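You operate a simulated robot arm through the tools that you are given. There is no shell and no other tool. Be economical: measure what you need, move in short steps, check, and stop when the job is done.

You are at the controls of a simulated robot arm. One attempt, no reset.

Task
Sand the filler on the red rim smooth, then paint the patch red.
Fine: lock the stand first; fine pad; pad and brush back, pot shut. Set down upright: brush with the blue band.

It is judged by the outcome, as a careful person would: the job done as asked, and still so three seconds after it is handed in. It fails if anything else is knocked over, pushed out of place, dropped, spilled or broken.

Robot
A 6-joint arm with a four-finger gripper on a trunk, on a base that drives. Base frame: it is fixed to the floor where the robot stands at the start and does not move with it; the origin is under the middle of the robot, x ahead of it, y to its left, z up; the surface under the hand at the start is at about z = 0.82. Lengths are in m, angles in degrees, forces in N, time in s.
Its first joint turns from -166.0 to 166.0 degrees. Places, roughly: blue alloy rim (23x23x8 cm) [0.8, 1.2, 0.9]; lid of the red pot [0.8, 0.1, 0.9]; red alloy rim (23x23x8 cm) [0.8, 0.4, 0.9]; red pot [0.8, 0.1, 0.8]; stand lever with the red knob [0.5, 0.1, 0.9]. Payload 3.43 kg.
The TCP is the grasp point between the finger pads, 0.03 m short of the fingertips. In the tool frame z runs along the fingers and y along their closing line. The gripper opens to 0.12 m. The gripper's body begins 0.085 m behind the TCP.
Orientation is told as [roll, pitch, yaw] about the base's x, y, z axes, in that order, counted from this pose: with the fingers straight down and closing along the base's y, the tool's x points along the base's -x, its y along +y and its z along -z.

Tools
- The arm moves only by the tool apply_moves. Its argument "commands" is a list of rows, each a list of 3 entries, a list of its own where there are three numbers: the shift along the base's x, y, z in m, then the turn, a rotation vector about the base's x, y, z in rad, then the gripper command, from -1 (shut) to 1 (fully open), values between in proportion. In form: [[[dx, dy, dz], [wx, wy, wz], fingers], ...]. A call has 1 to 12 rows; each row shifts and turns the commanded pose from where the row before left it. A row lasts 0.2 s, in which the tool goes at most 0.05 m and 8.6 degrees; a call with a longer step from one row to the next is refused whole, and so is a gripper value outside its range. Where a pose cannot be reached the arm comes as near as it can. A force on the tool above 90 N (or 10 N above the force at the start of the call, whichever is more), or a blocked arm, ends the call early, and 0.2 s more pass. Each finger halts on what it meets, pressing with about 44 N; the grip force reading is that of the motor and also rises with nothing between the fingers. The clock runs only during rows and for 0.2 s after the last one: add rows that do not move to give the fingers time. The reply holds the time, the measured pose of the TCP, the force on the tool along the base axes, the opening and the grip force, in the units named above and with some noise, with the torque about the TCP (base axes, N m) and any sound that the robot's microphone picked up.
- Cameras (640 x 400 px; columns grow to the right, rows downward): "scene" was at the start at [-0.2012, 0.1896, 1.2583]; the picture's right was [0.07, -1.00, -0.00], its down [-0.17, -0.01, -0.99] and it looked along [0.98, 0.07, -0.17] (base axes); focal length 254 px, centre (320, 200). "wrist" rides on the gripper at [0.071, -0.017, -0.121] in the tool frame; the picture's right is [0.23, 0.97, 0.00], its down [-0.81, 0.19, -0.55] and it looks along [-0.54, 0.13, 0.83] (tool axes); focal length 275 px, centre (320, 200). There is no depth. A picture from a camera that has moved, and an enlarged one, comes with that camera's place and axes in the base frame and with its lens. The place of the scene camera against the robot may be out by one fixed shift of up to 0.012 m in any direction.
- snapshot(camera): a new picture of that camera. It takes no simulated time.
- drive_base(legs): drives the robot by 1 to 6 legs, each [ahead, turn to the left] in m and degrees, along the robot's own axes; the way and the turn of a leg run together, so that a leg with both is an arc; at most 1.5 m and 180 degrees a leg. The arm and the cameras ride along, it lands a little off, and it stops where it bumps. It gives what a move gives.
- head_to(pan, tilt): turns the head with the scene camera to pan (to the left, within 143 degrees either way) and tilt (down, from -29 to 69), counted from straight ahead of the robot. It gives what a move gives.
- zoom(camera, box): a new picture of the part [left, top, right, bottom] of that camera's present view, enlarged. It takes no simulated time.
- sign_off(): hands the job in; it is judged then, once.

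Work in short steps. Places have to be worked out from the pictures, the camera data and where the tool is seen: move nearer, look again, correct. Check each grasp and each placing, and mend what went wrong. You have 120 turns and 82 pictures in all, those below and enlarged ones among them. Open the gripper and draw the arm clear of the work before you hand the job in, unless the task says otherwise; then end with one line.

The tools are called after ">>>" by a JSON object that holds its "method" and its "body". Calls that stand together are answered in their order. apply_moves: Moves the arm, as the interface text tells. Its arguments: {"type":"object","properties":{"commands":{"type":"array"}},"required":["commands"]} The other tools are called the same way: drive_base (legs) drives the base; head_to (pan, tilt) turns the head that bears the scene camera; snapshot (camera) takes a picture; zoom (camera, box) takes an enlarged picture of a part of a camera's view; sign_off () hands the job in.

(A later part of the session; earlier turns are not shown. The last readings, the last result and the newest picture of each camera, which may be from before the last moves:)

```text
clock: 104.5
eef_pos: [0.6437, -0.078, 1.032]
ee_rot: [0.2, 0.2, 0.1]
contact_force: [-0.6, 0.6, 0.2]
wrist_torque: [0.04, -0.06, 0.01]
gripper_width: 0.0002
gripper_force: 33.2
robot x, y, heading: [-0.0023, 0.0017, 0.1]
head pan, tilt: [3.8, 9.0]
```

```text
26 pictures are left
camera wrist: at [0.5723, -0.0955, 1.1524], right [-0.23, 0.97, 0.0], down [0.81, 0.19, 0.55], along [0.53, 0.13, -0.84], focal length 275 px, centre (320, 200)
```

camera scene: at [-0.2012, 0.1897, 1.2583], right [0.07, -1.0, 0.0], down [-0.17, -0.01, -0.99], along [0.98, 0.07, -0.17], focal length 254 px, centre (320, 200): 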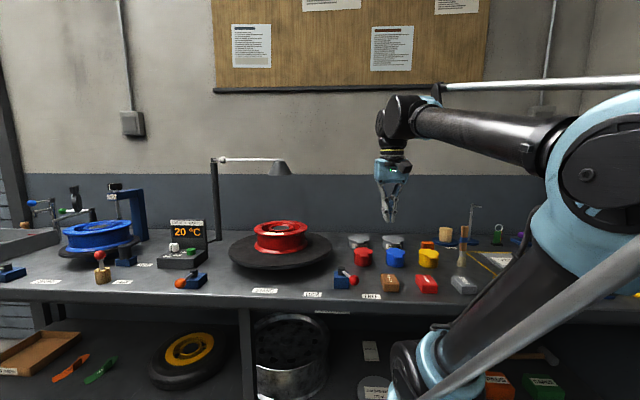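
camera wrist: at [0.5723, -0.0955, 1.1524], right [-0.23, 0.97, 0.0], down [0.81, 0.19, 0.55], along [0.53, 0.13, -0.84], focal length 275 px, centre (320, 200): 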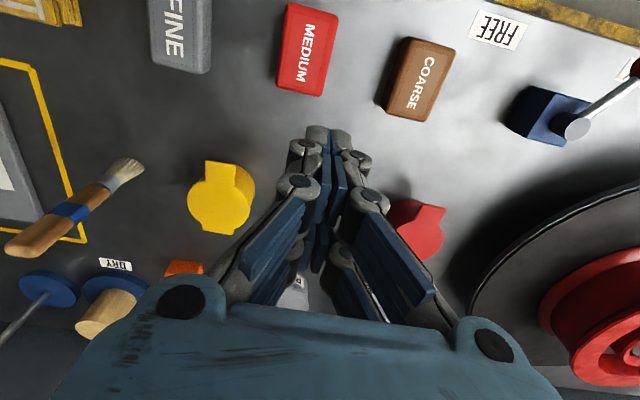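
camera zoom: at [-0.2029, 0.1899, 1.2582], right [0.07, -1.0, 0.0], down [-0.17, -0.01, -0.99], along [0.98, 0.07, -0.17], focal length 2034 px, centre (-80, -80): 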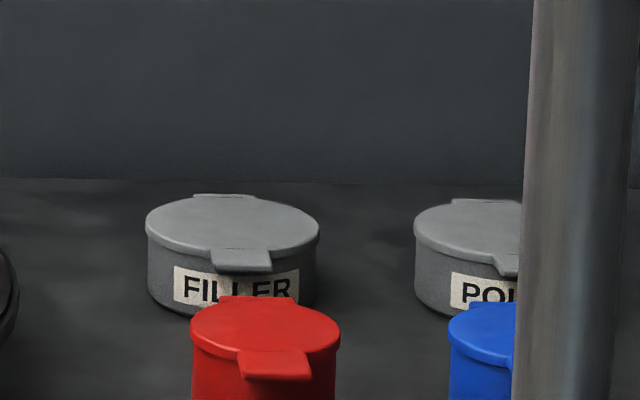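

The lid is shut again and the pot unmoved; the finger knuckles had hit the tab. New approach: pinch the tab by its sides with a vertical tool and raise it along the hinge arc. I hover over the tab first.

>>> {"method": "apply_moves", "body": {"commands": [[[0.02, 0.042, 0.0], [0, 0, 0], 0.1], [[0.02, 0.042, 0.0], [0, 0, 0], 0.1], [[0.02, 0.042, 0.0], [0, 0, 0], 0.1], [[0.02, 0.042, 0.0], [0, 0, 0], 0.1], [[0.014, 0.0, -0.035], [0, 0, 0], 0.1], [[0.0, 0.0, -0.045], [0, 0, 0], 0.1], [[0, 0, 0], [0, 0, 0], 0.1]]}}

>>> {"method": "zoom", "body": {"camera": "wrist", "box": [200, 60, 440, 210]}}

>>> {"method": "zoom", "body": {"camera": "scene", "box": [330, 220, 410, 270]}}

```text
clock: 106.1
eef_pos: [0.7354, 0.0897, 0.9537]
ee_rot: [0.1, 0.3, 0.0]
contact_force: [-0.7, 0.8, 0.3]
wrist_torque: [0.0, -0.02, 0.01]
gripper_width: 0.0661
gripper_force: 0.1
robot x, y, heading: [-0.0013, 0.001, 0.0]
head pan, tilt: [3.8, 9.0]
```

```text
2.67 times, centred on (320, 135) of wrist
camera zoom: at [0.6634, 0.073, 1.0748], right [-0.23, 0.97, 0.0], down [0.81, 0.19, 0.55], along [0.53, 0.13, -0.84], focal length 734 px, centre (320, 373)
```

zoom: 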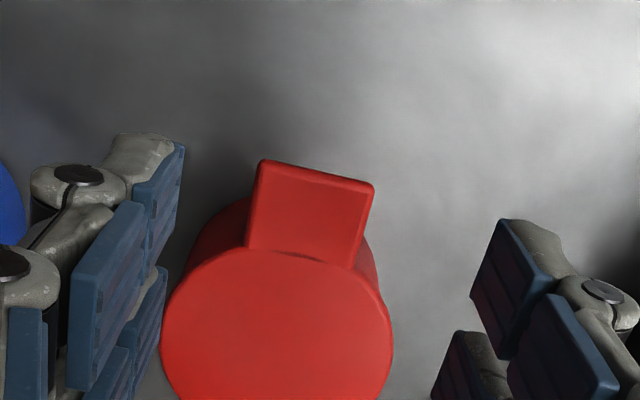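

```text
8.00 times, centred on (370, 245) of scene
camera zoom: at [-0.2026, 0.1899, 1.2583], right [0.07, -1.0, 0.0], down [-0.17, -0.01, -0.99], along [0.98, 0.07, -0.17], focal length 2034 px, centre (-80, -160)
```

zoom: 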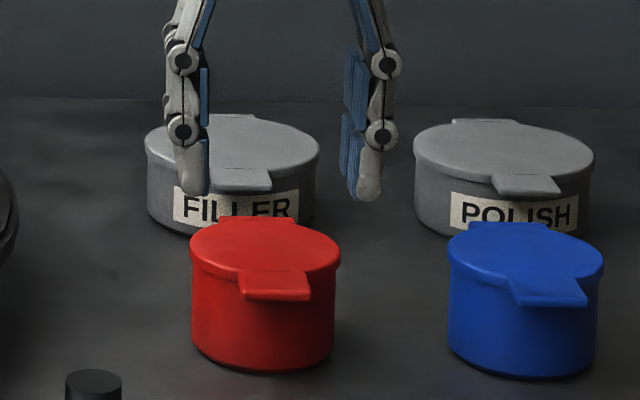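

Tab spans x 0.7285–0.756, 32 mm wide, centred at y ≈ 0.089. I descend so the tips pass just below the tab and close on its sides.

>>> {"method": "apply_moves", "body": {"commands": [[[0.002, -0.001, -0.04], [0, 0, 0], 0.1], [[0.0, 0.0, -0.031], [0, 0, 0], 0.1], [[0.0, 0.0, 0.0], [0, 0, 0], -0.2], [[0, 0, 0], [0, 0, 0], -0.6], [[0, 0, 0], [0, 0, 0], -1], [[0, 0, 0], [0, 0, 0], -1]]}}

```text
clock: 107.5
eef_pos: [0.7329, 0.0874, 0.8838]
ee_rot: [0.2, 0.6, 0.0]
contact_force: [-73.8, -24.9, -6.2]
wrist_torque: [0.37, 1.43, -1.07]
gripper_width: 0.0352
gripper_force: 45.2
robot x, y, heading: [-0.0048, -0.0065, 0.1]
head pan, tilt: [3.8, 9.0]
```

The fingertips squeeze against the round pot as well (-74 N in x). I open slightly, shift back 8 mm and close again.

>>> {"method": "apply_moves", "body": {"commands": [[[0, 0, 0], [0, 0, 0], -0.2], [[-0.008, 0.0015, 0.002], [0, 0, 0], -0.2], [[0.0, 0.0, 0.0], [0, 0, 0], -0.6], [[0, 0, 0], [0, 0, 0], -1], [[0, 0, 0], [0, 0, 0], -1]]}}

```text
clock: 108.7
eef_pos: [0.7307, 0.0879, 0.8862]
ee_rot: [0.1, 0.1, -0.2]
contact_force: [9.5, -49.8, 7.9]
wrist_torque: [-0.64, -0.96, -0.47]
gripper_width: 0.0326
gripper_force: 45.3
robot x, y, heading: [-0.0012, -0.002, 0.2]
head pan, tilt: [3.8, 9.0]
```

Now gripping just the tab (32.6 mm), slightly off-centre in y. I correct y by 2 mm and raise along the arc.

>>> {"method": "apply_moves", "body": {"commands": [[[0, -0.002, 0], [0, 0, 0], -1], [[0.0005, 0.0, 0.0085], [0, 0, 0], -1], [[0.001, 0.0, 0.0084], [0, 0, 0], -1], [[0.0018, 0, 0.0083], [0, 0, 0], -1], [[0.0025, 0, 0.008], [0, 0, 0], -1], [[0, 0, 0], [0, 0, 0], -1]]}}

```text
clock: 110.1
eef_pos: [0.7359, 0.0866, 0.9169]
ee_rot: [0.3, 0.3, 0.2]
contact_force: [-33.2, 26.6, -2.0]
wrist_torque: [0.67, 1.69, 0.46]
gripper_width: 0.0327
gripper_force: 45.0
robot x, y, heading: [-0.0003, -0.0028, -0.0]
head pan, tilt: [3.8, 9.0]
```

Holding; the lid rises. I trim x and y a little and continue the arc.

>>> {"method": "apply_moves", "body": {"commands": [[[0.001, 0.001, 0.0079], [0, 0, 0], -1], [[0.003, 0.0, 0.0076], [0, 0, 0], -1], [[0.0038, 0.0, 0.0073], [0, 0, 0], -1], [[0.0045, 0, 0.007], [0, 0, 0], -1], [[0, 0, 0], [0, 0, 0], -1]]}}

>>> {"method": "zoom", "body": {"camera": "scene", "box": [330, 210, 410, 260]}}

```text
clock: 111.3
eef_pos: [0.751, 0.0885, 0.9468]
ee_rot: [0.1, 0.2, 0.0]
contact_force: [-2.9, 19.5, -14.6]
wrist_torque: [0.2, 1.4, 0.3]
gripper_width: 0.0327
gripper_force: 45.3
robot x, y, heading: [0.0005, 0.0023, -0.1]
head pan, tilt: [3.8, 9.0]
```

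```text
8.00 times, centred on (370, 235) of scene
camera zoom: at [-0.2023, 0.1905, 1.2582], right [0.07, -1.0, 0.0], down [-0.17, -0.01, -0.99], along [0.98, 0.07, -0.17], focal length 2034 px, centre (-80, -80)
```

zoom: 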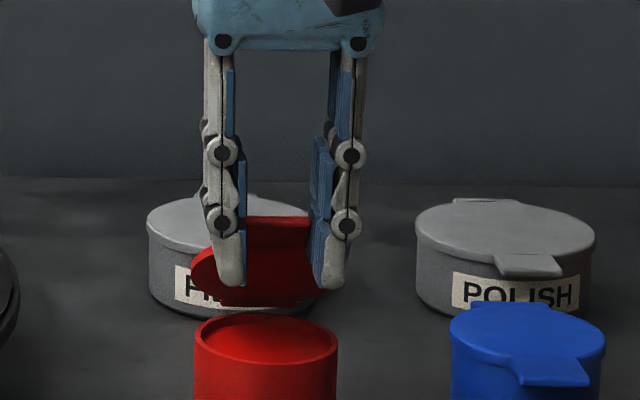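

The lid is open about 40° with the grip intact. I continue to about 60°.

>>> {"method": "apply_moves", "body": {"commands": [[[0.0055, 0.001, 0.0063], [0, 0, 0], -1], [[0.0062, 0.0, 0.0057], [0, 0, 0], -1], [[0.0068, 0.0, 0.0051], [0, 0, 0], -1], [[0.0072, 0, 0.0045], [0, 0, 0], -1], [[0, 0, 0], [0, 0, 0], -1]]}}

>>> {"method": "apply_moves", "body": {"commands": [[[0.0076, 0.0, 0.004], [0, 0, 0], -1], [[0.0078, 0.0, 0.0033], [0, 0, 0], -1], [[0, 0, 0], [0, 0, 0], -1]]}}

```text
clock: 112.5
eef_pos: [0.7762, 0.0881, 0.968]
ee_rot: [0.2, 0.2, 0.0]
contact_force: [-12.4, 5.0, -8.3]
wrist_torque: [0.06, 1.56, 0.09]
gripper_width: 0.0335
gripper_force: 44.8
robot x, y, heading: [-0.0033, -0.0004, 0.2]
head pan, tilt: [3.8, 9.0]
```

```text
clock: 113.3
eef_pos: [0.7916, 0.0888, 0.9759]
ee_rot: [0.2, 0.3, 0.0]
contact_force: [-10.1, -10.2, -16.1]
wrist_torque: [-0.31, 1.64, -0.21]
gripper_width: 0.033
gripper_force: 45.3
robot x, y, heading: [-0.0009, 0.0004, 0.1]
head pan, tilt: [3.8, 9.0]
```

Forces stay small; I continue toward 85°.

>>> {"method": "apply_moves", "body": {"commands": [[[0.008, 0.0, 0.0028], [0, 0, 0], -1], [[0.008, 0.0, 0.002], [0, 0, 0], -1], [[0, 0, 0], [0, 0, 0], -1]]}}

>>> {"method": "apply_moves", "body": {"commands": [[[0.008, 0.0, 0.0014], [0, 0, 0], -1], [[0.008, 0.0, 0.0004], [0, 0, 0], -1], [[0, 0, 0], [0, 0, 0], -1]]}}

```text
clock: 114.1
eef_pos: [0.809, 0.0883, 0.979]
ee_rot: [0.2, 0.3, -0.1]
contact_force: [-12.9, 6.8, -8.6]
wrist_torque: [0.26, 1.61, 0.18]
gripper_width: 0.0328
gripper_force: 45.5
robot x, y, heading: [-0.0007, -0.0005, 0.2]
head pan, tilt: [3.8, 9.0]
```

```text
clock: 114.9
eef_pos: [0.8242, 0.089, 0.981]
ee_rot: [0.2, 0.2, 0.0]
contact_force: [-12.4, 1.8, -1.0]
wrist_torque: [0.0, 1.51, 0.03]
gripper_width: 0.0331
gripper_force: 45.1
robot x, y, heading: [-0.0017, -0.0011, 0.2]
head pan, tilt: [3.8, 9.0]
```

At nearly 90°. A bit past vertical, then release and rise.

>>> {"method": "apply_moves", "body": {"commands": [[[0.008, 0.0, -0.0004], [0, 0, 0], -1], [[0.008, 0.0, -0.0014], [0, 0, 0], -1], [[0, 0, 0], [0, 0, 0], -1]]}}

>>> {"method": "apply_moves", "body": {"commands": [[[0, 0.0, 0.0], [0, 0, 0], -0.2], [[0.0, 0.0, 0.0], [0, 0, 0], 0.0], [[0, 0, 0.03], [0, 0, 0], 0], [[0, 0, 0.04], [0, 0, 0], 0], [[0, -0.04, 0.02], [0, 0, 0], 0], [[-0.01, -0.048, 0.0], [0, 0, 0], 0], [[-0.01, -0.048, 0.0], [0, 0, 0], 0], [[-0.01, -0.048, 0.0], [0, 0, 0], 0], [[-0.01, -0.048, 0.0], [0, 0, 0], 0.4], [[-0.01, -0.048, 0.0], [0, 0, 0], 0.4]]}}

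>>> {"method": "snapshot", "body": {"camera": "scene"}}

>>> {"method": "snapshot", "body": {"camera": "wrist"}}

```text
clock: 115.7
eef_pos: [0.8395, 0.0882, 0.9784]
ee_rot: [0.2, 0.2, 0.0]
contact_force: [-13.5, 6.1, 1.9]
wrist_torque: [0.15, 1.44, 0.08]
gripper_width: 0.0333
gripper_force: 44.8
robot x, y, heading: [-0.0012, 0.0011, 0.1]
head pan, tilt: [3.8, 9.0]
```

```text
clock: 117.9
eef_pos: [0.7881, -0.1905, 1.0735]
ee_rot: [0.2, 0.2, 0.0]
contact_force: [0.4, 1.0, -0.4]
wrist_torque: [0.01, 0.0, -0.03]
gripper_width: 0.084
gripper_force: 0.0
robot x, y, heading: [-0.0042, -0.001, -0.0]
head pan, tilt: [3.8, 9.0]
```

```text
22 pictures are left
camera scene: at [-0.2026, 0.19, 1.2583], right [0.07, -1.0, 0.0], down [-0.17, -0.01, -0.99], along [0.98, 0.07, -0.17], focal length 254 px, centre (320, 200)
```

scene: 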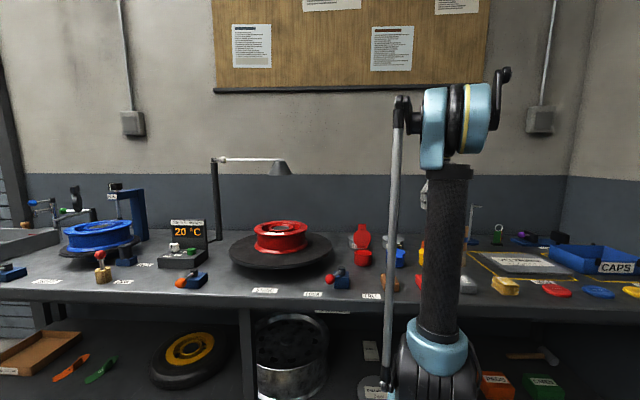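

```text
21 pictures are left
camera wrist: at [0.7171, -0.2073, 1.1933], right [-0.23, 0.97, 0.0], down [0.81, 0.19, 0.55], along [0.53, 0.13, -0.84], focal length 275 px, centre (320, 200)
```

wrist: 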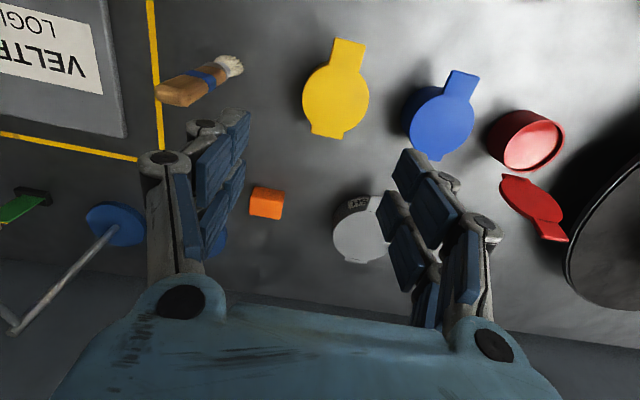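

The lid is open past vertical and stays. The brush stands at about [0.788, -0.300], top z ≈ 0.99, blue band at about 0.914. I move over it.

>>> {"method": "apply_moves", "body": {"commands": [[[0, -0.04, 0.0], [0, 0, 0], 0.4], [[0.0, -0.04, 0.0], [0, 0, 0], 0.4], [[0, -0.03, 0.0], [0, 0, 0], 0.4], [[0, 0, -0.02], [0, 0, 0], 0.4], [[0, 0, 0.0], [0, 0, 0], 0.4]]}}

>>> {"method": "snapshot", "body": {"camera": "wrist"}}

```text
clock: 119.1
eef_pos: [0.7916, -0.2987, 1.051]
ee_rot: [0.2, 0.2, 0.0]
contact_force: [0.4, 0.3, -0.2]
wrist_torque: [0.02, -0.02, -0.01]
gripper_width: 0.0839
gripper_force: 0.0
robot x, y, heading: [0.0006, 0.0006, -0.2]
head pan, tilt: [3.8, 9.0]
```

```text
20 pictures are left
camera wrist: at [0.7202, -0.3166, 1.1715], right [-0.23, 0.97, 0.0], down [0.81, 0.19, 0.55], along [0.53, 0.13, -0.84], focal length 275 px, centre (320, 200)
```

wrist: 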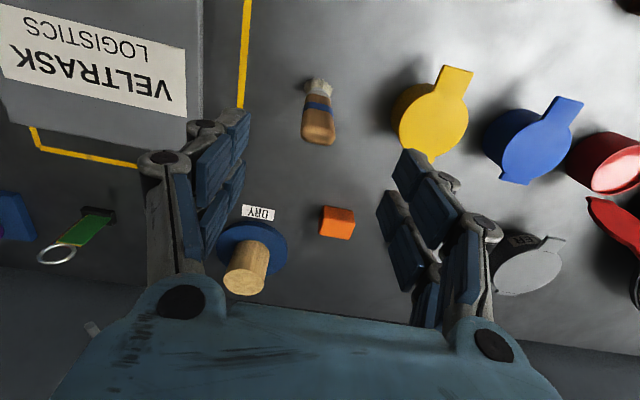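

Brush centre reads [0.782, -0.302]. I correct and descend, then close on the handle.

>>> {"method": "apply_moves", "body": {"commands": [[[-0.009, -0.003, -0.02], [0, 0, 0], 0.4], [[0.0, 0.0, -0.04], [0, 0, 0], 0.4], [[0, 0.0, -0.036], [0, 0, 0], 0.4], [[0, 0, 0.0], [0, 0, 0], 0], [[0, 0, 0], [0, 0, 0], -0.4], [[0, 0, 0], [0, 0, 0], -0.8], [[0, 0, 0], [0, 0, 0], -1], [[0, 0, 0], [0, 0, 0], -1]]}}

>>> {"method": "zoom", "body": {"camera": "wrist", "box": [200, 80, 440, 230]}}

```text
clock: 120.9
eef_pos: [0.7789, -0.3037, 0.9584]
ee_rot: [0.3, 0.3, 0.0]
contact_force: [0.2, -0.2, 0.4]
wrist_torque: [0.01, 0.04, -0.02]
gripper_width: 0.0249
gripper_force: 43.8
robot x, y, heading: [-0.0004, 0.0014, -0.2]
head pan, tilt: [3.8, 9.0]
```

```text
2.67 times, centred on (320, 155) of wrist
camera zoom: at [0.7073, -0.3208, 1.0781], right [-0.23, 0.97, 0.0], down [0.81, 0.19, 0.55], along [0.53, 0.13, -0.84], focal length 734 px, centre (320, 320)
```

zoom: 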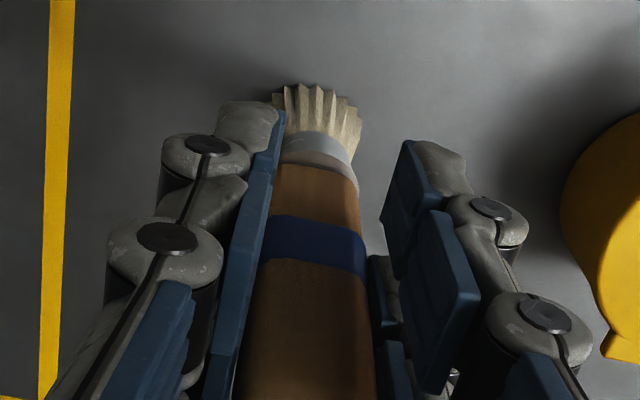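

Handle gripped at 25 mm; bristle end is 0.138 below the TCP. I lift it and carry it over the open pot.

>>> {"method": "apply_moves", "body": {"commands": [[[0, 0, 0.03], [0, 0, 0], -1], [[0.0, 0.0, 0.04], [0, 0, 0], -1], [[0, 0.0, 0.045], [0, 0, 0], -1], [[0, 0.032, 0.035], [0, 0, 0], -1], [[0, 0.045, 0], [0, 0, 0], -1], [[0, 0.045, 0], [0, 0, 0], -1], [[0, 0.045, 0], [0, 0, 0], -1], [[0, 0.045, 0], [0, 0, 0], -1], [[0, 0.045, 0], [0, 0, 0], -1], [[0, 0.045, 0], [0, 0, 0], -1], [[0, 0.045, 0], [0, 0, 0], -1], [[0.001, 0.045, 0], [0, 0, 0], -1]]}}

>>> {"method": "zoom", "body": {"camera": "scene", "box": [320, 175, 448, 255]}}

>>> {"method": "zoom", "body": {"camera": "wrist", "box": [200, 60, 440, 210]}}

```text
clock: 123.5
eef_pos: [0.7803, 0.0882, 1.1046]
ee_rot: [0.2, 0.3, 0.1]
contact_force: [0.6, -1.1, -0.3]
wrist_torque: [0.0, -0.03, -0.01]
gripper_width: 0.0247
gripper_force: 44.1
robot x, y, heading: [-0.0021, -0.0006, -0.1]
head pan, tilt: [3.8, 9.0]
```

```text
5.00 times, centred on (384, 215) of scene
camera zoom: at [-0.2026, 0.1899, 1.2583], right [0.07, -1.0, 0.0], down [-0.17, -0.01, -0.99], along [0.98, 0.07, -0.17], focal length 1271 px, centre (0, 125)
```

zoom: 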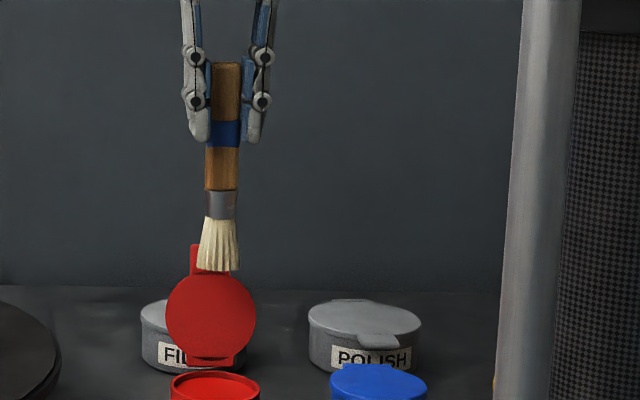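

```text
2.67 times, centred on (320, 135) of wrist
camera zoom: at [0.7096, 0.0707, 1.2246], right [-0.23, 0.97, 0.0], down [0.81, 0.19, 0.55], along [0.53, 0.13, -0.84], focal length 734 px, centre (320, 373)
```

zoom: 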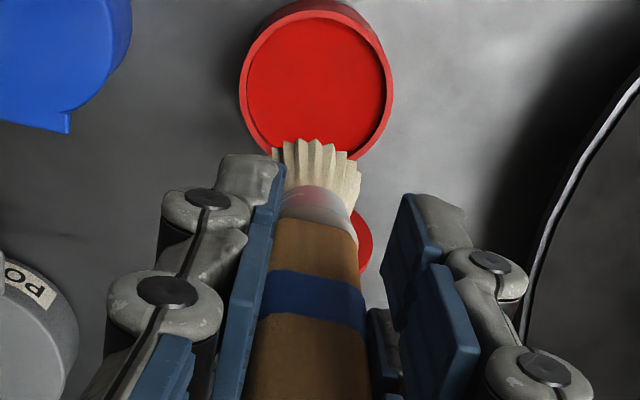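

Pot centre computes to [0.7825, 0.089], right under the bristles. I lower the brush into the paint.

>>> {"method": "apply_moves", "body": {"commands": [[[0, 0, -0.04], [0, 0, 0], -1], [[0.0, 0.0, -0.04], [0, 0, 0], -1], [[0, 0.0, -0.02], [0, 0, 0], -1], [[0, 0.0, -0.01], [0, 0, 0], -1], [[0, 0.0, -0.01], [0, 0, 0], -1], [[0, 0.0, -0.005], [0, 0, 0], -1], [[0, 0, 0], [0, 0, 0], -1]]}}

>>> {"method": "zoom", "body": {"camera": "scene", "box": [330, 205, 410, 255]}}

```text
clock: 125.1
eef_pos: [0.7813, 0.0876, 0.9799]
ee_rot: [0.2, 0.3, 0.0]
contact_force: [1.7, -3.0, 37.9]
wrist_torque: [-0.25, -0.59, -0.04]
gripper_width: 0.0249
gripper_force: 44.1
robot x, y, heading: [-0.0007, 0.0026, 0.0]
head pan, tilt: [3.8, 9.0]
```

```text
8.00 times, centred on (370, 230) of scene
camera zoom: at [-0.2038, 0.1897, 1.2581], right [0.07, -1.0, 0.0], down [-0.17, -0.01, -0.99], along [0.98, 0.07, -0.17], focal length 2034 px, centre (-80, -40)
```

zoom: 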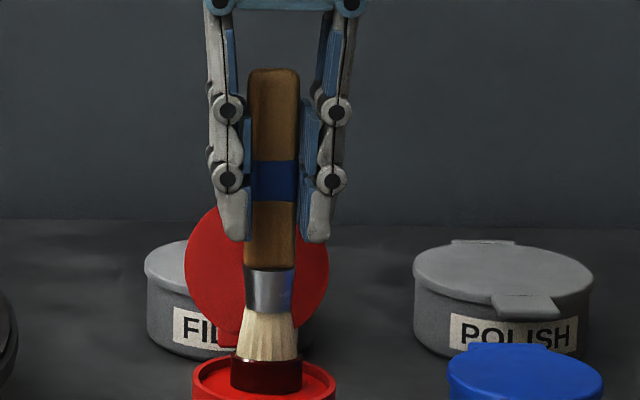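

Bristles are red up the tips and touched bottom at 38 N. I lift, pause for drips, and carry to just above the patch.

>>> {"method": "apply_moves", "body": {"commands": [[[0, 0, 0.02], [0, 0, 0], -1], [[0.0, 0.0, 0.02], [0, 0, 0], -1], [[0, 0.0, 0.0], [0, 0, 0], -1], [[0, 0, 0.0], [0, 0, 0], -1], [[0, 0, 0.045], [0, 0, 0], -1], [[0, 0, 0.045], [0, 0, 0], -1], [[0, 0, 0.015], [0, 0, 0], -1]]}}

>>> {"method": "apply_moves", "body": {"commands": [[[-0.006, 0.042, 0], [0, 0, 0], -1], [[-0.006, 0.042, 0], [0, 0, 0], -1], [[-0.006, 0.042, 0], [0, 0, 0], -1], [[-0.006, 0.042, 0], [0, 0, 0], -1], [[-0.006, 0.042, 0], [0, 0, 0], -1], [[-0.006, 0.042, 0], [0, 0, 0], -1], [[-0.006, 0.042, 0], [0, 0, 0], -1], [[-0.009, 0.03, 0], [0, 0, 0], -1], [[0, 0, 0], [0, 0, 0], -1]]}}

>>> {"method": "zoom", "body": {"camera": "wrist", "box": [200, 60, 440, 210]}}

>>> {"method": "zoom", "body": {"camera": "scene", "box": [240, 190, 320, 240]}}

```text
clock: 126.7
eef_pos: [0.7843, 0.0875, 1.1261]
ee_rot: [0.1, 0.2, 0.0]
contact_force: [-0.6, 0.3, 0.0]
wrist_torque: [0.02, -0.01, 0.01]
gripper_width: 0.025
gripper_force: 43.7
robot x, y, heading: [-0.0016, 0.006, 0.3]
head pan, tilt: [3.8, 9.0]
```

```text
clock: 128.7
eef_pos: [0.7304, 0.414, 1.1244]
ee_rot: [0.2, 0.1, 0.0]
contact_force: [-0.5, 0.0, -0.2]
wrist_torque: [-0.01, 0.02, 0.01]
gripper_width: 0.0249
gripper_force: 44.0
robot x, y, heading: [0.0001, -0.0049, 0.0]
head pan, tilt: [3.8, 9.0]
```

```text
2.67 times, centred on (320, 135) of wrist
camera zoom: at [0.658, 0.3968, 1.2455], right [-0.23, 0.97, 0.0], down [0.81, 0.19, 0.55], along [0.53, 0.13, -0.84], focal length 734 px, centre (320, 373)
```

zoom: 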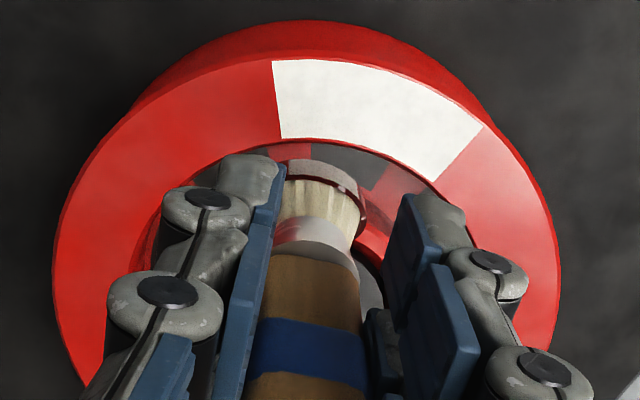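

```text
8.00 times, centred on (280, 215) of scene
camera zoom: at [-0.2026, 0.19, 1.2583], right [0.07, -1.0, 0.0], down [-0.17, -0.01, -0.99], along [0.98, 0.07, -0.17], focal length 2034 px, centre (640, 80)
```

zoom: 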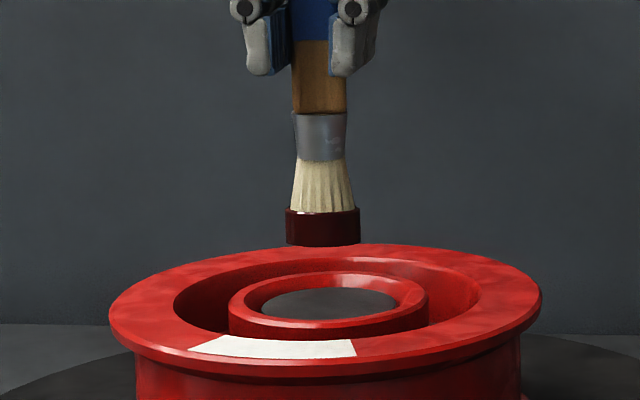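

Patch spans x 0.706–0.740, y 0.393–0.476; the bristle end sits about 15 mm ahead (+x) of the TCP. I shift back over the patch and lower gently.

>>> {"method": "apply_moves", "body": {"commands": [[[-0.025, 0.012, 0], [0, 0, 0], -1], [[0, 0, -0.02], [0, 0, 0], -1], [[0, 0, -0.004], [0, 0, 0], -1], [[0, 0, 0], [0, 0, 0], -1]]}}

>>> {"method": "apply_moves", "body": {"commands": [[[0, 0, -0.002], [0, 0, 0], -1], [[0, 0, -0.002], [0, 0, 0], -1], [[0, 0, 0], [0, 0, 0], -1]]}}

```text
clock: 129.7
eef_pos: [0.7061, 0.4238, 1.1003]
ee_rot: [0.2, 0.2, 0.1]
contact_force: [0.0, 0.6, -0.3]
wrist_torque: [-0.01, 0.01, 0.0]
gripper_width: 0.0245
gripper_force: 44.3
robot x, y, heading: [0.0002, -0.0025, -0.0]
head pan, tilt: [3.8, 9.0]
```

```text
clock: 130.5
eef_pos: [0.7045, 0.4247, 1.0964]
ee_rot: [0.2, 0.3, 0.0]
contact_force: [-0.4, 0.1, -0.2]
wrist_torque: [0.01, 0.01, 0.0]
gripper_width: 0.0246
gripper_force: 43.3
robot x, y, heading: [-0.0029, 0.0007, 0.1]
head pan, tilt: [3.8, 9.0]
```

>>> {"method": "apply_moves", "body": {"commands": [[[0, 0, -0.002], [0, 0, 0], -1], [[0, 0, -0.0015], [0, 0, 0], -1], [[0, 0, 0], [0, 0, 0], -1]]}}

>>> {"method": "zoom", "body": {"camera": "scene", "box": [240, 200, 320, 250]}}

```text
clock: 131.3
eef_pos: [0.7052, 0.4242, 1.0932]
ee_rot: [0.2, 0.3, 0.0]
contact_force: [-0.3, -0.4, -0.9]
wrist_torque: [0.02, -0.02, 0.0]
gripper_width: 0.0248
gripper_force: 44.2
robot x, y, heading: [-0.0037, 0.0015, -0.1]
head pan, tilt: [3.8, 9.0]
```

```text
8.00 times, centred on (280, 225) of scene
camera zoom: at [-0.2026, 0.19, 1.2583], right [0.07, -1.0, 0.0], down [-0.17, -0.01, -0.99], along [0.98, 0.07, -0.17], focal length 2034 px, centre (640, 0)
```

zoom: 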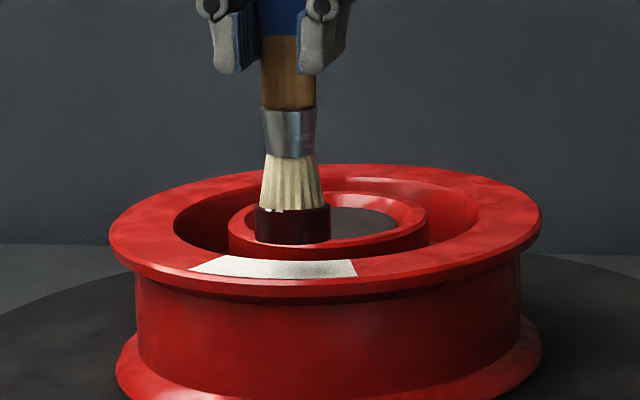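

No contact yet; the brush seems to have been pushed up in the grip in the pot. I keep lowering in small steps.

>>> {"method": "apply_moves", "body": {"commands": [[[0, 0, -0.002], [0, 0, 0], -1], [[0, 0, -0.002], [0, 0, 0], -1], [[0, 0, 0], [0, 0, 0], -1]]}}

>>> {"method": "apply_moves", "body": {"commands": [[[0, 0, -0.0015], [0, 0, 0], -1], [[0, 0, -0.0015], [0, 0, 0], -1], [[0, 0, 0], [0, 0, 0], -1]]}}

>>> {"method": "apply_moves", "body": {"commands": [[[0, 0, -0.001], [0, 0, 0], -1], [[0, 0, -0.001], [0, 0, 0], -1], [[0, 0, 0], [0, 0, 0], -1]]}}

```text
clock: 132.1
eef_pos: [0.7064, 0.4249, 1.0884]
ee_rot: [0.2, 0.2, 0.0]
contact_force: [-0.5, 0.2, -0.2]
wrist_torque: [0.01, -0.01, 0.03]
gripper_width: 0.0248
gripper_force: 43.7
robot x, y, heading: [0.0005, 0.0007, 0.2]
head pan, tilt: [3.8, 9.0]
```

```text
clock: 132.9
eef_pos: [0.7062, 0.424, 1.0866]
ee_rot: [0.2, 0.2, 0.0]
contact_force: [0.0, 0.6, -0.3]
wrist_torque: [-0.02, 0.01, 0.04]
gripper_width: 0.0246
gripper_force: 43.8
robot x, y, heading: [-0.0007, 0.0028, 0.1]
head pan, tilt: [3.8, 9.0]
```

```text
clock: 133.7
eef_pos: [0.7063, 0.4238, 1.0835]
ee_rot: [0.2, 0.2, -0.1]
contact_force: [0.1, 0.5, -0.4]
wrist_torque: [-0.02, 0.0, 0.02]
gripper_width: 0.0249
gripper_force: 43.8
robot x, y, heading: [-0.0036, 0.0023, -0.1]
head pan, tilt: [3.8, 9.0]
```

>>> {"method": "apply_moves", "body": {"commands": [[[0, 0, -0.001], [0, 0, 0], -1], [[0, 0, -0.001], [0, 0, 0], -1], [[0, 0, 0], [0, 0, 0], -1]]}}

>>> {"method": "zoom", "body": {"camera": "wrist", "box": [220, 60, 420, 185]}}

>>> {"method": "zoom", "body": {"camera": "scene", "box": [248, 210, 312, 250]}}

```text
clock: 134.5
eef_pos: [0.7062, 0.4242, 1.0839]
ee_rot: [0.2, 0.2, 0.1]
contact_force: [0.2, -0.2, 0.0]
wrist_torque: [-0.02, 0.03, -0.01]
gripper_width: 0.0247
gripper_force: 44.3
robot x, y, heading: [-0.0012, -0.0017, -0.3]
head pan, tilt: [3.8, 9.0]
```

```text
3.20 times, centred on (320, 122) of wrist
camera zoom: at [0.6345, 0.4065, 1.2033], right [-0.23, 0.97, 0.0], down [0.81, 0.19, 0.55], along [0.53, 0.13, -0.84], focal length 881 px, centre (320, 448)
```

zoom: 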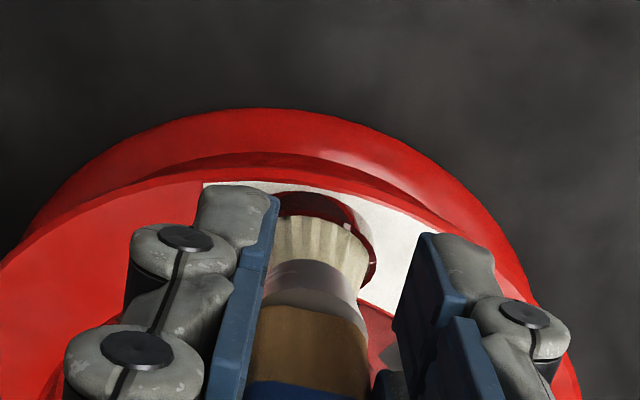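

```text
10.00 times, centred on (280, 230) of scene
camera zoom: at [-0.2026, 0.19, 1.2583], right [0.07, -1.0, 0.0], down [-0.17, -0.01, -0.99], along [0.98, 0.07, -0.17], focal length 2542 px, centre (720, -100)
```

zoom: 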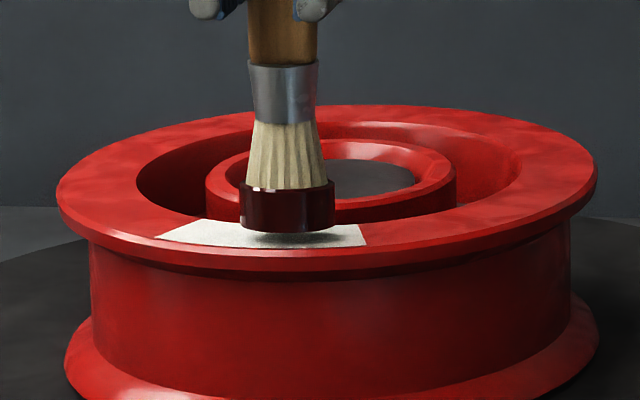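

The brush is right over the patch, a few mm above it (shadow visible). I lower the remaining bit.

>>> {"method": "apply_moves", "body": {"commands": [[[0, 0, -0.001], [0, 0, 0], -1], [[0, 0, -0.001], [0, 0, 0], -1], [[0, 0, 0], [0, 0, 0], -1]]}}

>>> {"method": "apply_moves", "body": {"commands": [[[0, 0, -0.001], [0, 0, 0], -1], [[0, 0, -0.001], [0, 0, 0], -1], [[0, 0, 0], [0, 0, 0], -1]]}}

>>> {"method": "apply_moves", "body": {"commands": [[[0, 0, -0.001], [0, 0, 0], -1], [[0, 0, 0], [0, 0, 0], -1]]}}

```text
clock: 135.3
eef_pos: [0.7061, 0.4236, 1.0789]
ee_rot: [0.1, 0.2, 0.0]
contact_force: [0.2, -0.4, -0.3]
wrist_torque: [0.0, 0.01, 0.0]
gripper_width: 0.0247
gripper_force: 44.0
robot x, y, heading: [-0.0008, 0.0025, -0.1]
head pan, tilt: [3.8, 9.0]
```

```text
clock: 136.1
eef_pos: [0.7064, 0.4227, 1.0788]
ee_rot: [0.3, 0.1, 0.0]
contact_force: [-0.1, -1.2, -0.1]
wrist_torque: [-0.05, 0.0, 0.02]
gripper_width: 0.0249
gripper_force: 44.2
robot x, y, heading: [-0.0016, 0.0007, 0.2]
head pan, tilt: [3.8, 9.0]
```

```text
clock: 136.7
eef_pos: [0.7065, 0.4238, 1.0771]
ee_rot: [0.2, 0.2, -0.1]
contact_force: [-0.5, -0.6, -0.4]
wrist_torque: [0.01, -0.03, -0.02]
gripper_width: 0.0248
gripper_force: 43.5
robot x, y, heading: [-0.0, -0.0002, -0.3]
head pan, tilt: [3.8, 9.0]
```

>>> {"method": "apply_moves", "body": {"commands": [[[0, 0, -0.001], [0, 0, 0], -1], [[0, 0, -0.0005], [0, 0, 0], -1], [[0, 0, 0], [0, 0, 0], -1]]}}

>>> {"method": "apply_moves", "body": {"commands": [[[0, 0, -0.001], [0, 0, 0], -1], [[0, 0, 0], [0, 0, 0], -1]]}}

>>> {"method": "apply_moves", "body": {"commands": [[[0, 0, -0.001], [0, 0, 0], -1], [[0, 0, 0], [0, 0, 0], -1]]}}

```text
clock: 137.5
eef_pos: [0.7062, 0.4223, 1.076]
ee_rot: [0.2, 0.2, 0.0]
contact_force: [6.3, 1.9, 24.8]
wrist_torque: [0.04, -0.95, 0.03]
gripper_width: 0.0247
gripper_force: 43.7
robot x, y, heading: [-0.0005, 0.002, -0.3]
head pan, tilt: [3.8, 9.0]
```

```text
clock: 138.1
eef_pos: [0.706, 0.4239, 1.0746]
ee_rot: [0.1, 0.2, 0.0]
contact_force: [3.5, 1.7, 38.3]
wrist_torque: [0.04, -0.63, 0.02]
gripper_width: 0.0249
gripper_force: 43.8
robot x, y, heading: [-0.0009, 0.0007, 0.1]
head pan, tilt: [3.8, 9.0]
```

```text
clock: 138.7
eef_pos: [0.7045, 0.4221, 1.0733]
ee_rot: [0.2, 0.2, 0.0]
contact_force: [-1.2, 0.1, 37.5]
wrist_torque: [-0.02, -0.15, 0.02]
gripper_width: 0.025
gripper_force: 43.9
robot x, y, heading: [-0.0042, 0.0014, -0.1]
head pan, tilt: [3.8, 9.0]
```

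Contact at 1.076. I back off 1 mm for a light touch and brush along the patch in overlapping lanes.

>>> {"method": "apply_moves", "body": {"commands": [[[0, 0.012, 0.001], [0, 0, 0], -1], [[0, 0.014, 0], [0, 0, 0], -1], [[0, 0.012, 0], [0, 0, 0], -1], [[-0.005, 0, 0], [0, 0, 0], -1], [[0, -0.015, 0], [0, 0, 0], -1], [[0, -0.015, 0], [0, 0, 0], -1], [[0, -0.015, 0], [0, 0, 0], -1], [[0, -0.018, 0], [0, 0, 0], -1], [[0.008, 0, 0], [0, 0, 0], -1], [[0, 0.015, 0], [0, 0, 0], -1], [[0, 0.015, 0], [0, 0, 0], -1], [[0, 0.015, 0], [0, 0, 0], -1]]}}

>>> {"method": "zoom", "body": {"camera": "scene", "box": [248, 210, 312, 250]}}

```text
clock: 141.3
eef_pos: [0.7083, 0.4437, 1.0745]
ee_rot: [0.2, 0.2, 0.0]
contact_force: [-0.3, 0.3, -0.6]
wrist_torque: [0.03, 0.0, 0.04]
gripper_width: 0.0249
gripper_force: 44.2
robot x, y, heading: [-0.0015, 0.0013, -0.1]
head pan, tilt: [3.8, 9.0]
```

```text
10.00 times, centred on (280, 230) of scene
camera zoom: at [-0.2026, 0.1899, 1.2583], right [0.07, -1.0, 0.0], down [-0.17, -0.01, -0.99], along [0.98, 0.07, -0.17], focal length 2542 px, centre (720, -100)
```

zoom: 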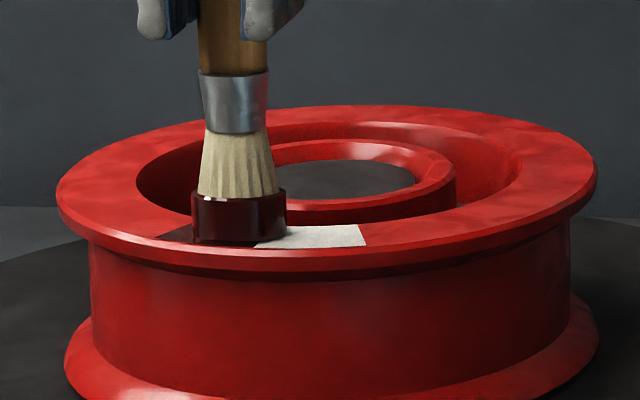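

The left half is painted; contact was lost on the way back. I lower 1 mm and stroke toward -y over the rest.

>>> {"method": "apply_moves", "body": {"commands": [[[0, -0.01, -0.0012], [0, 0, 0], -1], [[0, -0.012, -0.0005], [0, 0, 0], -1], [[0, -0.012, 0], [0, 0, 0], -1], [[0, -0.012, -0.0003], [0, 0, 0], -1], [[0, -0.006, 0], [0, 0, 0], -1]]}}

>>> {"method": "apply_moves", "body": {"commands": [[[-0.004, 0.0, -0.0005], [0, 0, 0], -1], [[0, 0.012, -0.0003], [0, 0, 0], -1], [[0, 0.012, 0], [0, 0, 0], -1], [[0, 0.012, -0.0003], [0, 0, 0], -1]]}}

>>> {"method": "zoom", "body": {"camera": "scene", "box": [248, 210, 312, 250]}}

```text
clock: 142.5
eef_pos: [0.7092, 0.3922, 1.0738]
ee_rot: [0.2, 0.1, 0.1]
contact_force: [0.2, 2.9, 12.1]
wrist_torque: [0.31, -0.06, 0.02]
gripper_width: 0.0247
gripper_force: 44.1
robot x, y, heading: [0.0002, -0.0016, -0.0]
head pan, tilt: [3.8, 9.0]
```

```text
clock: 143.5
eef_pos: [0.7038, 0.4256, 1.0714]
ee_rot: [0.2, 0.1, 0.1]
contact_force: [1.1, -12.4, 37.6]
wrist_torque: [-0.95, -0.38, -0.15]
gripper_width: 0.025
gripper_force: 44.2
robot x, y, heading: [0.0007, 0.0018, -0.2]
head pan, tilt: [3.8, 9.0]
```

```text
10.00 times, centred on (280, 230) of scene
camera zoom: at [-0.2037, 0.1889, 1.2583], right [0.07, -1.0, 0.0], down [-0.17, -0.01, -0.99], along [0.98, 0.07, -0.17], focal length 2542 px, centre (720, -100)
```

zoom: 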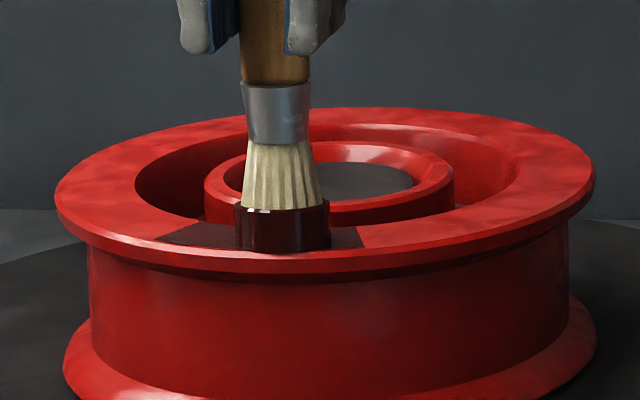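

The whole patch now shows wet dark red. One more smoothing pass with lighter pressure over the full length, then lift and check.

>>> {"method": "apply_moves", "body": {"commands": [[[0, 0.012, 0.0008], [0, 0, 0], -1], [[0, 0.012, 0], [0, 0, 0], -1], [[0, 0.012, 0], [0, 0, 0], -1], [[0.006, 0, 0], [0, 0, 0], -1], [[0, -0.015, -0.0004], [0, 0, 0], -1], [[0, -0.015, 0], [0, 0, 0], -1], [[0, -0.015, -0.0003], [0, 0, 0], -1], [[0, -0.015, 0], [0, 0, 0], -1], [[0, -0.006, 0], [0, 0, 0], -1], [[0, 0, 0.02], [0, 0, 0], -1], [[0.0, 0, 0.03], [0, 0, 0], -1]]}}

>>> {"method": "apply_moves", "body": {"commands": [[[0.01, -0.045, 0], [0, 0, 0], -1], [[0.01, -0.045, 0], [0, 0, 0], -1], [[0.01, -0.045, 0], [0, 0, 0], -1], [[0.01, -0.045, 0], [0, 0, 0], -1], [[0.01, -0.045, 0], [0, 0, 0], -1], [[0.01, -0.045, 0], [0, 0, 0], -1], [[0.007, -0.04, 0], [0, 0, 0], -1], [[0, 0, 0], [0, 0, 0], -1]]}}

>>> {"method": "zoom", "body": {"camera": "scene", "box": [240, 180, 400, 280]}}

```text
clock: 145.9
eef_pos: [0.7139, 0.3981, 1.1223]
ee_rot: [0.3, 0.4, 0.1]
contact_force: [0.7, -0.1, -0.3]
wrist_torque: [-0.02, -0.01, -0.02]
gripper_width: 0.0248
gripper_force: 44.1
robot x, y, heading: [-0.0002, -0.001, 0.0]
head pan, tilt: [3.8, 9.0]
```

```text
clock: 147.7
eef_pos: [0.7777, 0.0888, 1.1185]
ee_rot: [0.2, 0.3, 0.1]
contact_force: [-0.9, -0.4, 0.6]
wrist_torque: [0.02, 0.0, 0.01]
gripper_width: 0.025
gripper_force: 43.5
robot x, y, heading: [0.0003, -0.0001, 0.2]
head pan, tilt: [3.8, 9.0]
```

```text
4.00 times, centred on (320, 230) of scene
camera zoom: at [-0.2026, 0.1899, 1.2583], right [0.07, -1.0, 0.0], down [-0.17, -0.01, -0.99], along [0.98, 0.07, -0.17], focal length 1017 px, centre (320, 80)
```

zoom: 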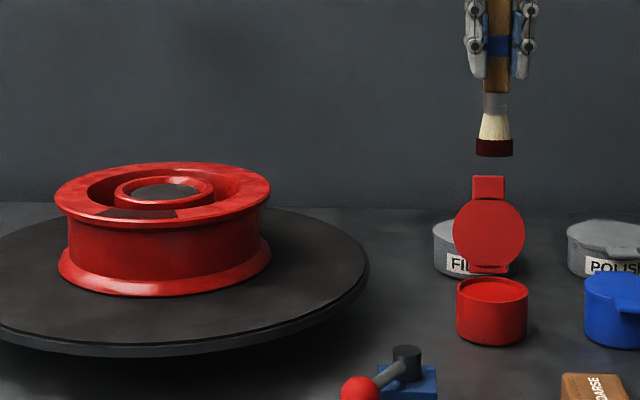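

The patch is evenly covered. Now I return the brush to its spot at y ≈ -0.304; its end is now about 0.117 below the TCP.

>>> {"method": "apply_moves", "body": {"commands": [[[0, -0.045, 0], [0, 0, 0], -1], [[0, -0.045, 0], [0, 0, 0], -1], [[0, -0.045, 0], [0, 0, 0], -1], [[0, -0.045, 0], [0, 0, 0], -1], [[0, -0.045, 0], [0, 0, 0], -1], [[0, -0.045, 0], [0, 0, 0], -1], [[0, -0.045, 0], [0, 0, 0], -1], [[0, -0.045, 0], [0, 0, 0], -1], [[0.0, -0.032, 0], [0, 0, 0], -1], [[0, 0, -0.045], [0, 0, 0], -1], [[0, 0, -0.045], [0, 0, 0], -1], [[0, 0, -0.045], [0, 0, 0], -1]]}}

>>> {"method": "apply_moves", "body": {"commands": [[[0, 0, -0.03], [0, 0, 0], -1], [[0, 0, -0.006], [0, 0, 0], -1], [[0, 0, 0], [0, 0, 0], -1]]}}

>>> {"method": "zoom", "body": {"camera": "wrist", "box": [200, 80, 440, 230]}}

```text
clock: 150.3
eef_pos: [0.7757, -0.302, 0.9878]
ee_rot: [0.1, 0.2, 0.0]
contact_force: [-0.2, -0.6, -0.3]
wrist_torque: [-0.02, -0.01, -0.02]
gripper_width: 0.0249
gripper_force: 44.3
robot x, y, heading: [-0.0014, -0.0003, 0.1]
head pan, tilt: [3.8, 9.0]
```

```text
clock: 151.1
eef_pos: [0.7769, -0.3036, 0.953]
ee_rot: [0.2, 0.3, 0.0]
contact_force: [-0.3, -0.4, -0.1]
wrist_torque: [-0.02, 0.0, 0.03]
gripper_width: 0.0249
gripper_force: 43.9
robot x, y, heading: [-0.003, 0.0019, 0.1]
head pan, tilt: [3.8, 9.0]
```

```text
2.67 times, centred on (320, 155) of wrist
camera zoom: at [0.7054, -0.3205, 1.0721], right [-0.23, 0.97, 0.0], down [0.81, 0.19, 0.55], along [0.53, 0.13, -0.84], focal length 734 px, centre (320, 320)
```

zoom: 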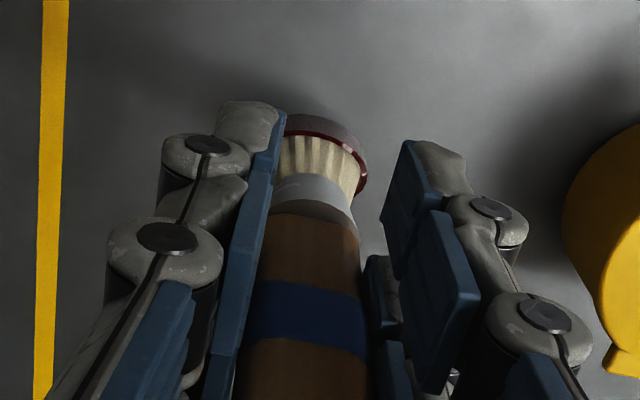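

The brush leans about 2–3° in the grip (end toward +y and +x). I turn the tool to compensate and lower until touch.

>>> {"method": "apply_moves", "body": {"commands": [[[0, 0, 0], [-0.045, 0.03, 0], -1], [[0, 0, -0.008], [0, 0, 0], -1], [[0, 0, -0.003], [0, 0, 0], -1], [[0, 0, 0], [0, 0, 0], -1]]}}

>>> {"method": "apply_moves", "body": {"commands": [[[0, 0, -0.0015], [0, 0, 0], -1], [[0, 0, -0.0015], [0, 0, 0], -1], [[0, 0, 0], [0, 0, 0], -1]]}}

>>> {"method": "apply_moves", "body": {"commands": [[[0, 0, -0.0015], [0, 0, 0], -1], [[0, 0, 0], [0, 0, 0], -1]]}}

```text
clock: 152.1
eef_pos: [0.7787, -0.3037, 0.9386]
ee_rot: [-2.5, 2.0, 0.0]
contact_force: [0.0, 1.0, 0.1]
wrist_torque: [-0.02, 0.04, 0.01]
gripper_width: 0.025
gripper_force: 44.1
robot x, y, heading: [-0.0001, -0.003, -0.2]
head pan, tilt: [3.8, 9.0]
```

```text
clock: 152.9
eef_pos: [0.7779, -0.3034, 0.9362]
ee_rot: [-2.3, 2.1, 0.0]
contact_force: [-0.4, -0.2, -1.2]
wrist_torque: [-0.04, 0.0, 0.01]
gripper_width: 0.0247
gripper_force: 43.3
robot x, y, heading: [0.0012, 0.0017, -0.0]
head pan, tilt: [3.8, 9.0]
```

```text
clock: 153.5
eef_pos: [0.7778, -0.3039, 0.9349]
ee_rot: [-2.3, 2.0, 0.0]
contact_force: [-0.8, -0.6, -0.4]
wrist_torque: [0.03, -0.01, 0.0]
gripper_width: 0.0248
gripper_force: 43.9
robot x, y, heading: [-0.0035, -0.001, -0.1]
head pan, tilt: [3.8, 9.0]
```

>>> {"method": "apply_moves", "body": {"commands": [[[0, 0, -0.001], [0, 0, 0], -1], [[0, 0, -0.001], [0, 0, 0], -1], [[0, 0, 0], [0, 0, 0], -1]]}}

>>> {"method": "apply_moves", "body": {"commands": [[[0, 0, -0.0015], [0, 0, 0], -1], [[0, 0, 0], [0, 0, 0], -1]]}}

```text
clock: 154.3
eef_pos: [0.7775, -0.3025, 0.9324]
ee_rot: [-2.4, 1.9, 0.0]
contact_force: [-0.1, -0.4, 0.2]
wrist_torque: [0.05, 0.04, 0.0]
gripper_width: 0.0248
gripper_force: 43.9
robot x, y, heading: [-0.0032, -0.0024, 0.3]
head pan, tilt: [3.8, 9.0]
```

```text
clock: 154.9
eef_pos: [0.777, -0.3027, 0.9311]
ee_rot: [-2.3, 1.9, -0.1]
contact_force: [3.8, -1.2, 19.0]
wrist_torque: [0.08, -0.8, -0.07]
gripper_width: 0.0247
gripper_force: 44.0
robot x, y, heading: [-0.0027, 0.0019, 0.2]
head pan, tilt: [3.8, 9.0]
```

Touchdown at 19 N. I open the fingers in stages so it settles upright, then check before rising.

>>> {"method": "apply_moves", "body": {"commands": [[[0, 0, 0.0003], [0, 0, 0], -0.7], [[0, 0, 0], [0, 0, 0], -0.5], [[0, 0, 0], [0, 0, 0], -0.2], [[0, 0, 0], [0, 0, 0], 0.2], [[0, 0, 0], [0, 0, 0], 0.4], [[0, 0, 0], [0, 0, 0], 0.4]]}}

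>>> {"method": "snapshot", "body": {"camera": "wrist"}}

```text
clock: 156.3
eef_pos: [0.7764, -0.3037, 0.9312]
ee_rot: [-2.4, 2.0, 0.0]
contact_force: [-0.3, 0.5, 0.2]
wrist_torque: [0.01, 0.0, -0.01]
gripper_width: 0.0838
gripper_force: 0.0
robot x, y, heading: [0.0001, -0.001, -0.0]
head pan, tilt: [3.8, 9.0]
```

```text
6 pictures are left
camera wrist: at [0.7089, -0.3147, 1.0547], right [-0.23, 0.97, -0.03], down [0.83, 0.21, 0.52], along [0.51, 0.09, -0.86], focal length 275 px, centre (320, 200)
```

wrist: 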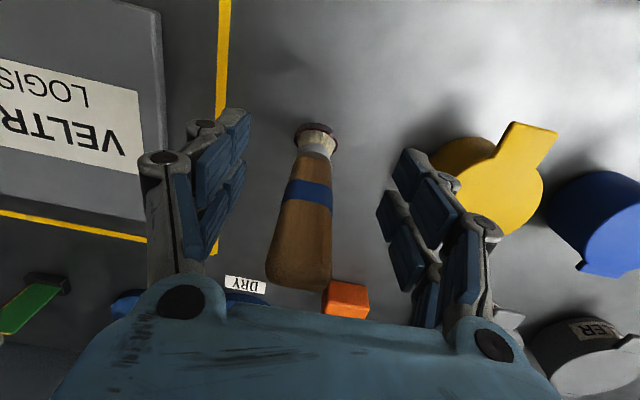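

The brush stands upright on its spot. I rise clear, straighten the tool, shut the fingers and go over behind the open lid.

>>> {"method": "apply_moves", "body": {"commands": [[[0, 0, 0.04], [0, 0, 0], 0.4], [[0, 0, 0.045], [0, 0, 0], 0.4], [[0, 0, 0.045], [0, 0, 0], 0.4], [[0, 0, 0.02], [0.042, -0.033, 0], 0.4], [[0.0, 0.045, 0], [0, 0, 0], -1], [[0.0, 0.045, 0], [0, 0, 0], -1], [[0.015, 0.045, 0], [0, 0, 0], -1], [[0.015, 0.045, 0], [0, 0, 0], -1], [[0.015, 0.045, 0], [0, 0, 0], -1], [[0.015, 0.045, 0], [0, 0, 0], -1], [[0.015, 0.045, 0], [0, 0, 0], -1], [[0.015, 0.045, 0], [0, 0, 0], -1]]}}

>>> {"method": "apply_moves", "body": {"commands": [[[0.02, 0.033, 0], [0, 0, 0], -1], [[0, 0, -0.045], [0, 0, 0], -1], [[0, 0, -0.045], [0, 0, 0], -1], [[0, 0, -0.02], [0, 0, 0], -1], [[0, 0, 0], [0, 0, 0], -1]]}}

>>> {"method": "zoom", "body": {"camera": "scene", "box": [330, 190, 474, 280]}}

```text
clock: 158.9
eef_pos: [0.8678, 0.0561, 1.0852]
ee_rot: [0.0, 0.1, -0.1]
contact_force: [-1.2, 0.4, 0.3]
wrist_torque: [0.02, 0.0, 0.01]
gripper_width: 0.0001
gripper_force: 33.3
robot x, y, heading: [-0.0052, 0.0003, -0.0]
head pan, tilt: [3.8, 9.0]
```

```text
clock: 160.1
eef_pos: [0.8908, 0.0883, 0.973]
ee_rot: [-0.1, 0.1, 0.1]
contact_force: [-0.3, -0.1, 0.0]
wrist_torque: [-0.01, 0.02, 0.04]
gripper_width: 0.0
gripper_force: 33.5
robot x, y, heading: [-0.0006, -0.0009, 0.0]
head pan, tilt: [3.8, 9.0]
```

```text
4.44 times, centred on (402, 235) of scene
camera zoom: at [-0.2025, 0.19, 1.2583], right [0.07, -1.0, 0.0], down [-0.17, -0.01, -0.99], along [0.98, 0.07, -0.17], focal length 1130 px, centre (-44, 44)
```

zoom: 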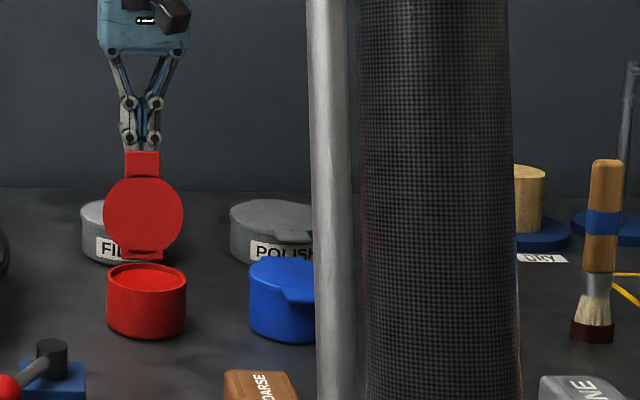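

Fingers are behind the lid and the brush stands well. I push the lid forward over vertical, watching the force.

>>> {"method": "apply_moves", "body": {"commands": [[[-0.02, 0, 0], [0, 0, 0], -1], [[-0.018, 0, 0], [0, 0, 0], -1], [[-0.018, 0, -0.003], [0, 0, 0], -1], [[-0.016, 0, -0.002], [0, 0, 0], -1], [[-0.015, 0, -0.003], [0, 0, 0], -1], [[0, 0, 0], [0, 0, 0], -1]]}}

>>> {"method": "apply_moves", "body": {"commands": [[[-0.012, 0, -0.006], [0, 0, 0], -1], [[-0.009, 0, -0.006], [0, 0, 0], -1], [[-0.008, 0, -0.008], [0, 0, 0], -1], [[-0.006, 0, -0.008], [0, 0, 0], -1], [[0, 0, 0], [0, 0, 0], -1]]}}

```text
clock: 161.5
eef_pos: [0.7994, 0.0893, 0.9631]
ee_rot: [0.0, 0.1, 0.0]
contact_force: [0.0, -0.4, 0.3]
wrist_torque: [0.02, -0.01, 0.02]
gripper_width: 0.0003
gripper_force: 33.7
robot x, y, heading: [-0.0002, -0.0006, 0.2]
head pan, tilt: [3.8, 9.0]
```

```text
clock: 162.7
eef_pos: [0.7658, 0.0869, 0.9349]
ee_rot: [0.0, 0.1, 0.0]
contact_force: [-0.4, 0.6, 0.6]
wrist_torque: [0.01, 0.0, 0.02]
gripper_width: 0.0
gripper_force: 33.1
robot x, y, heading: [0.0011, 0.0003, 0.1]
head pan, tilt: [3.8, 9.0]
```

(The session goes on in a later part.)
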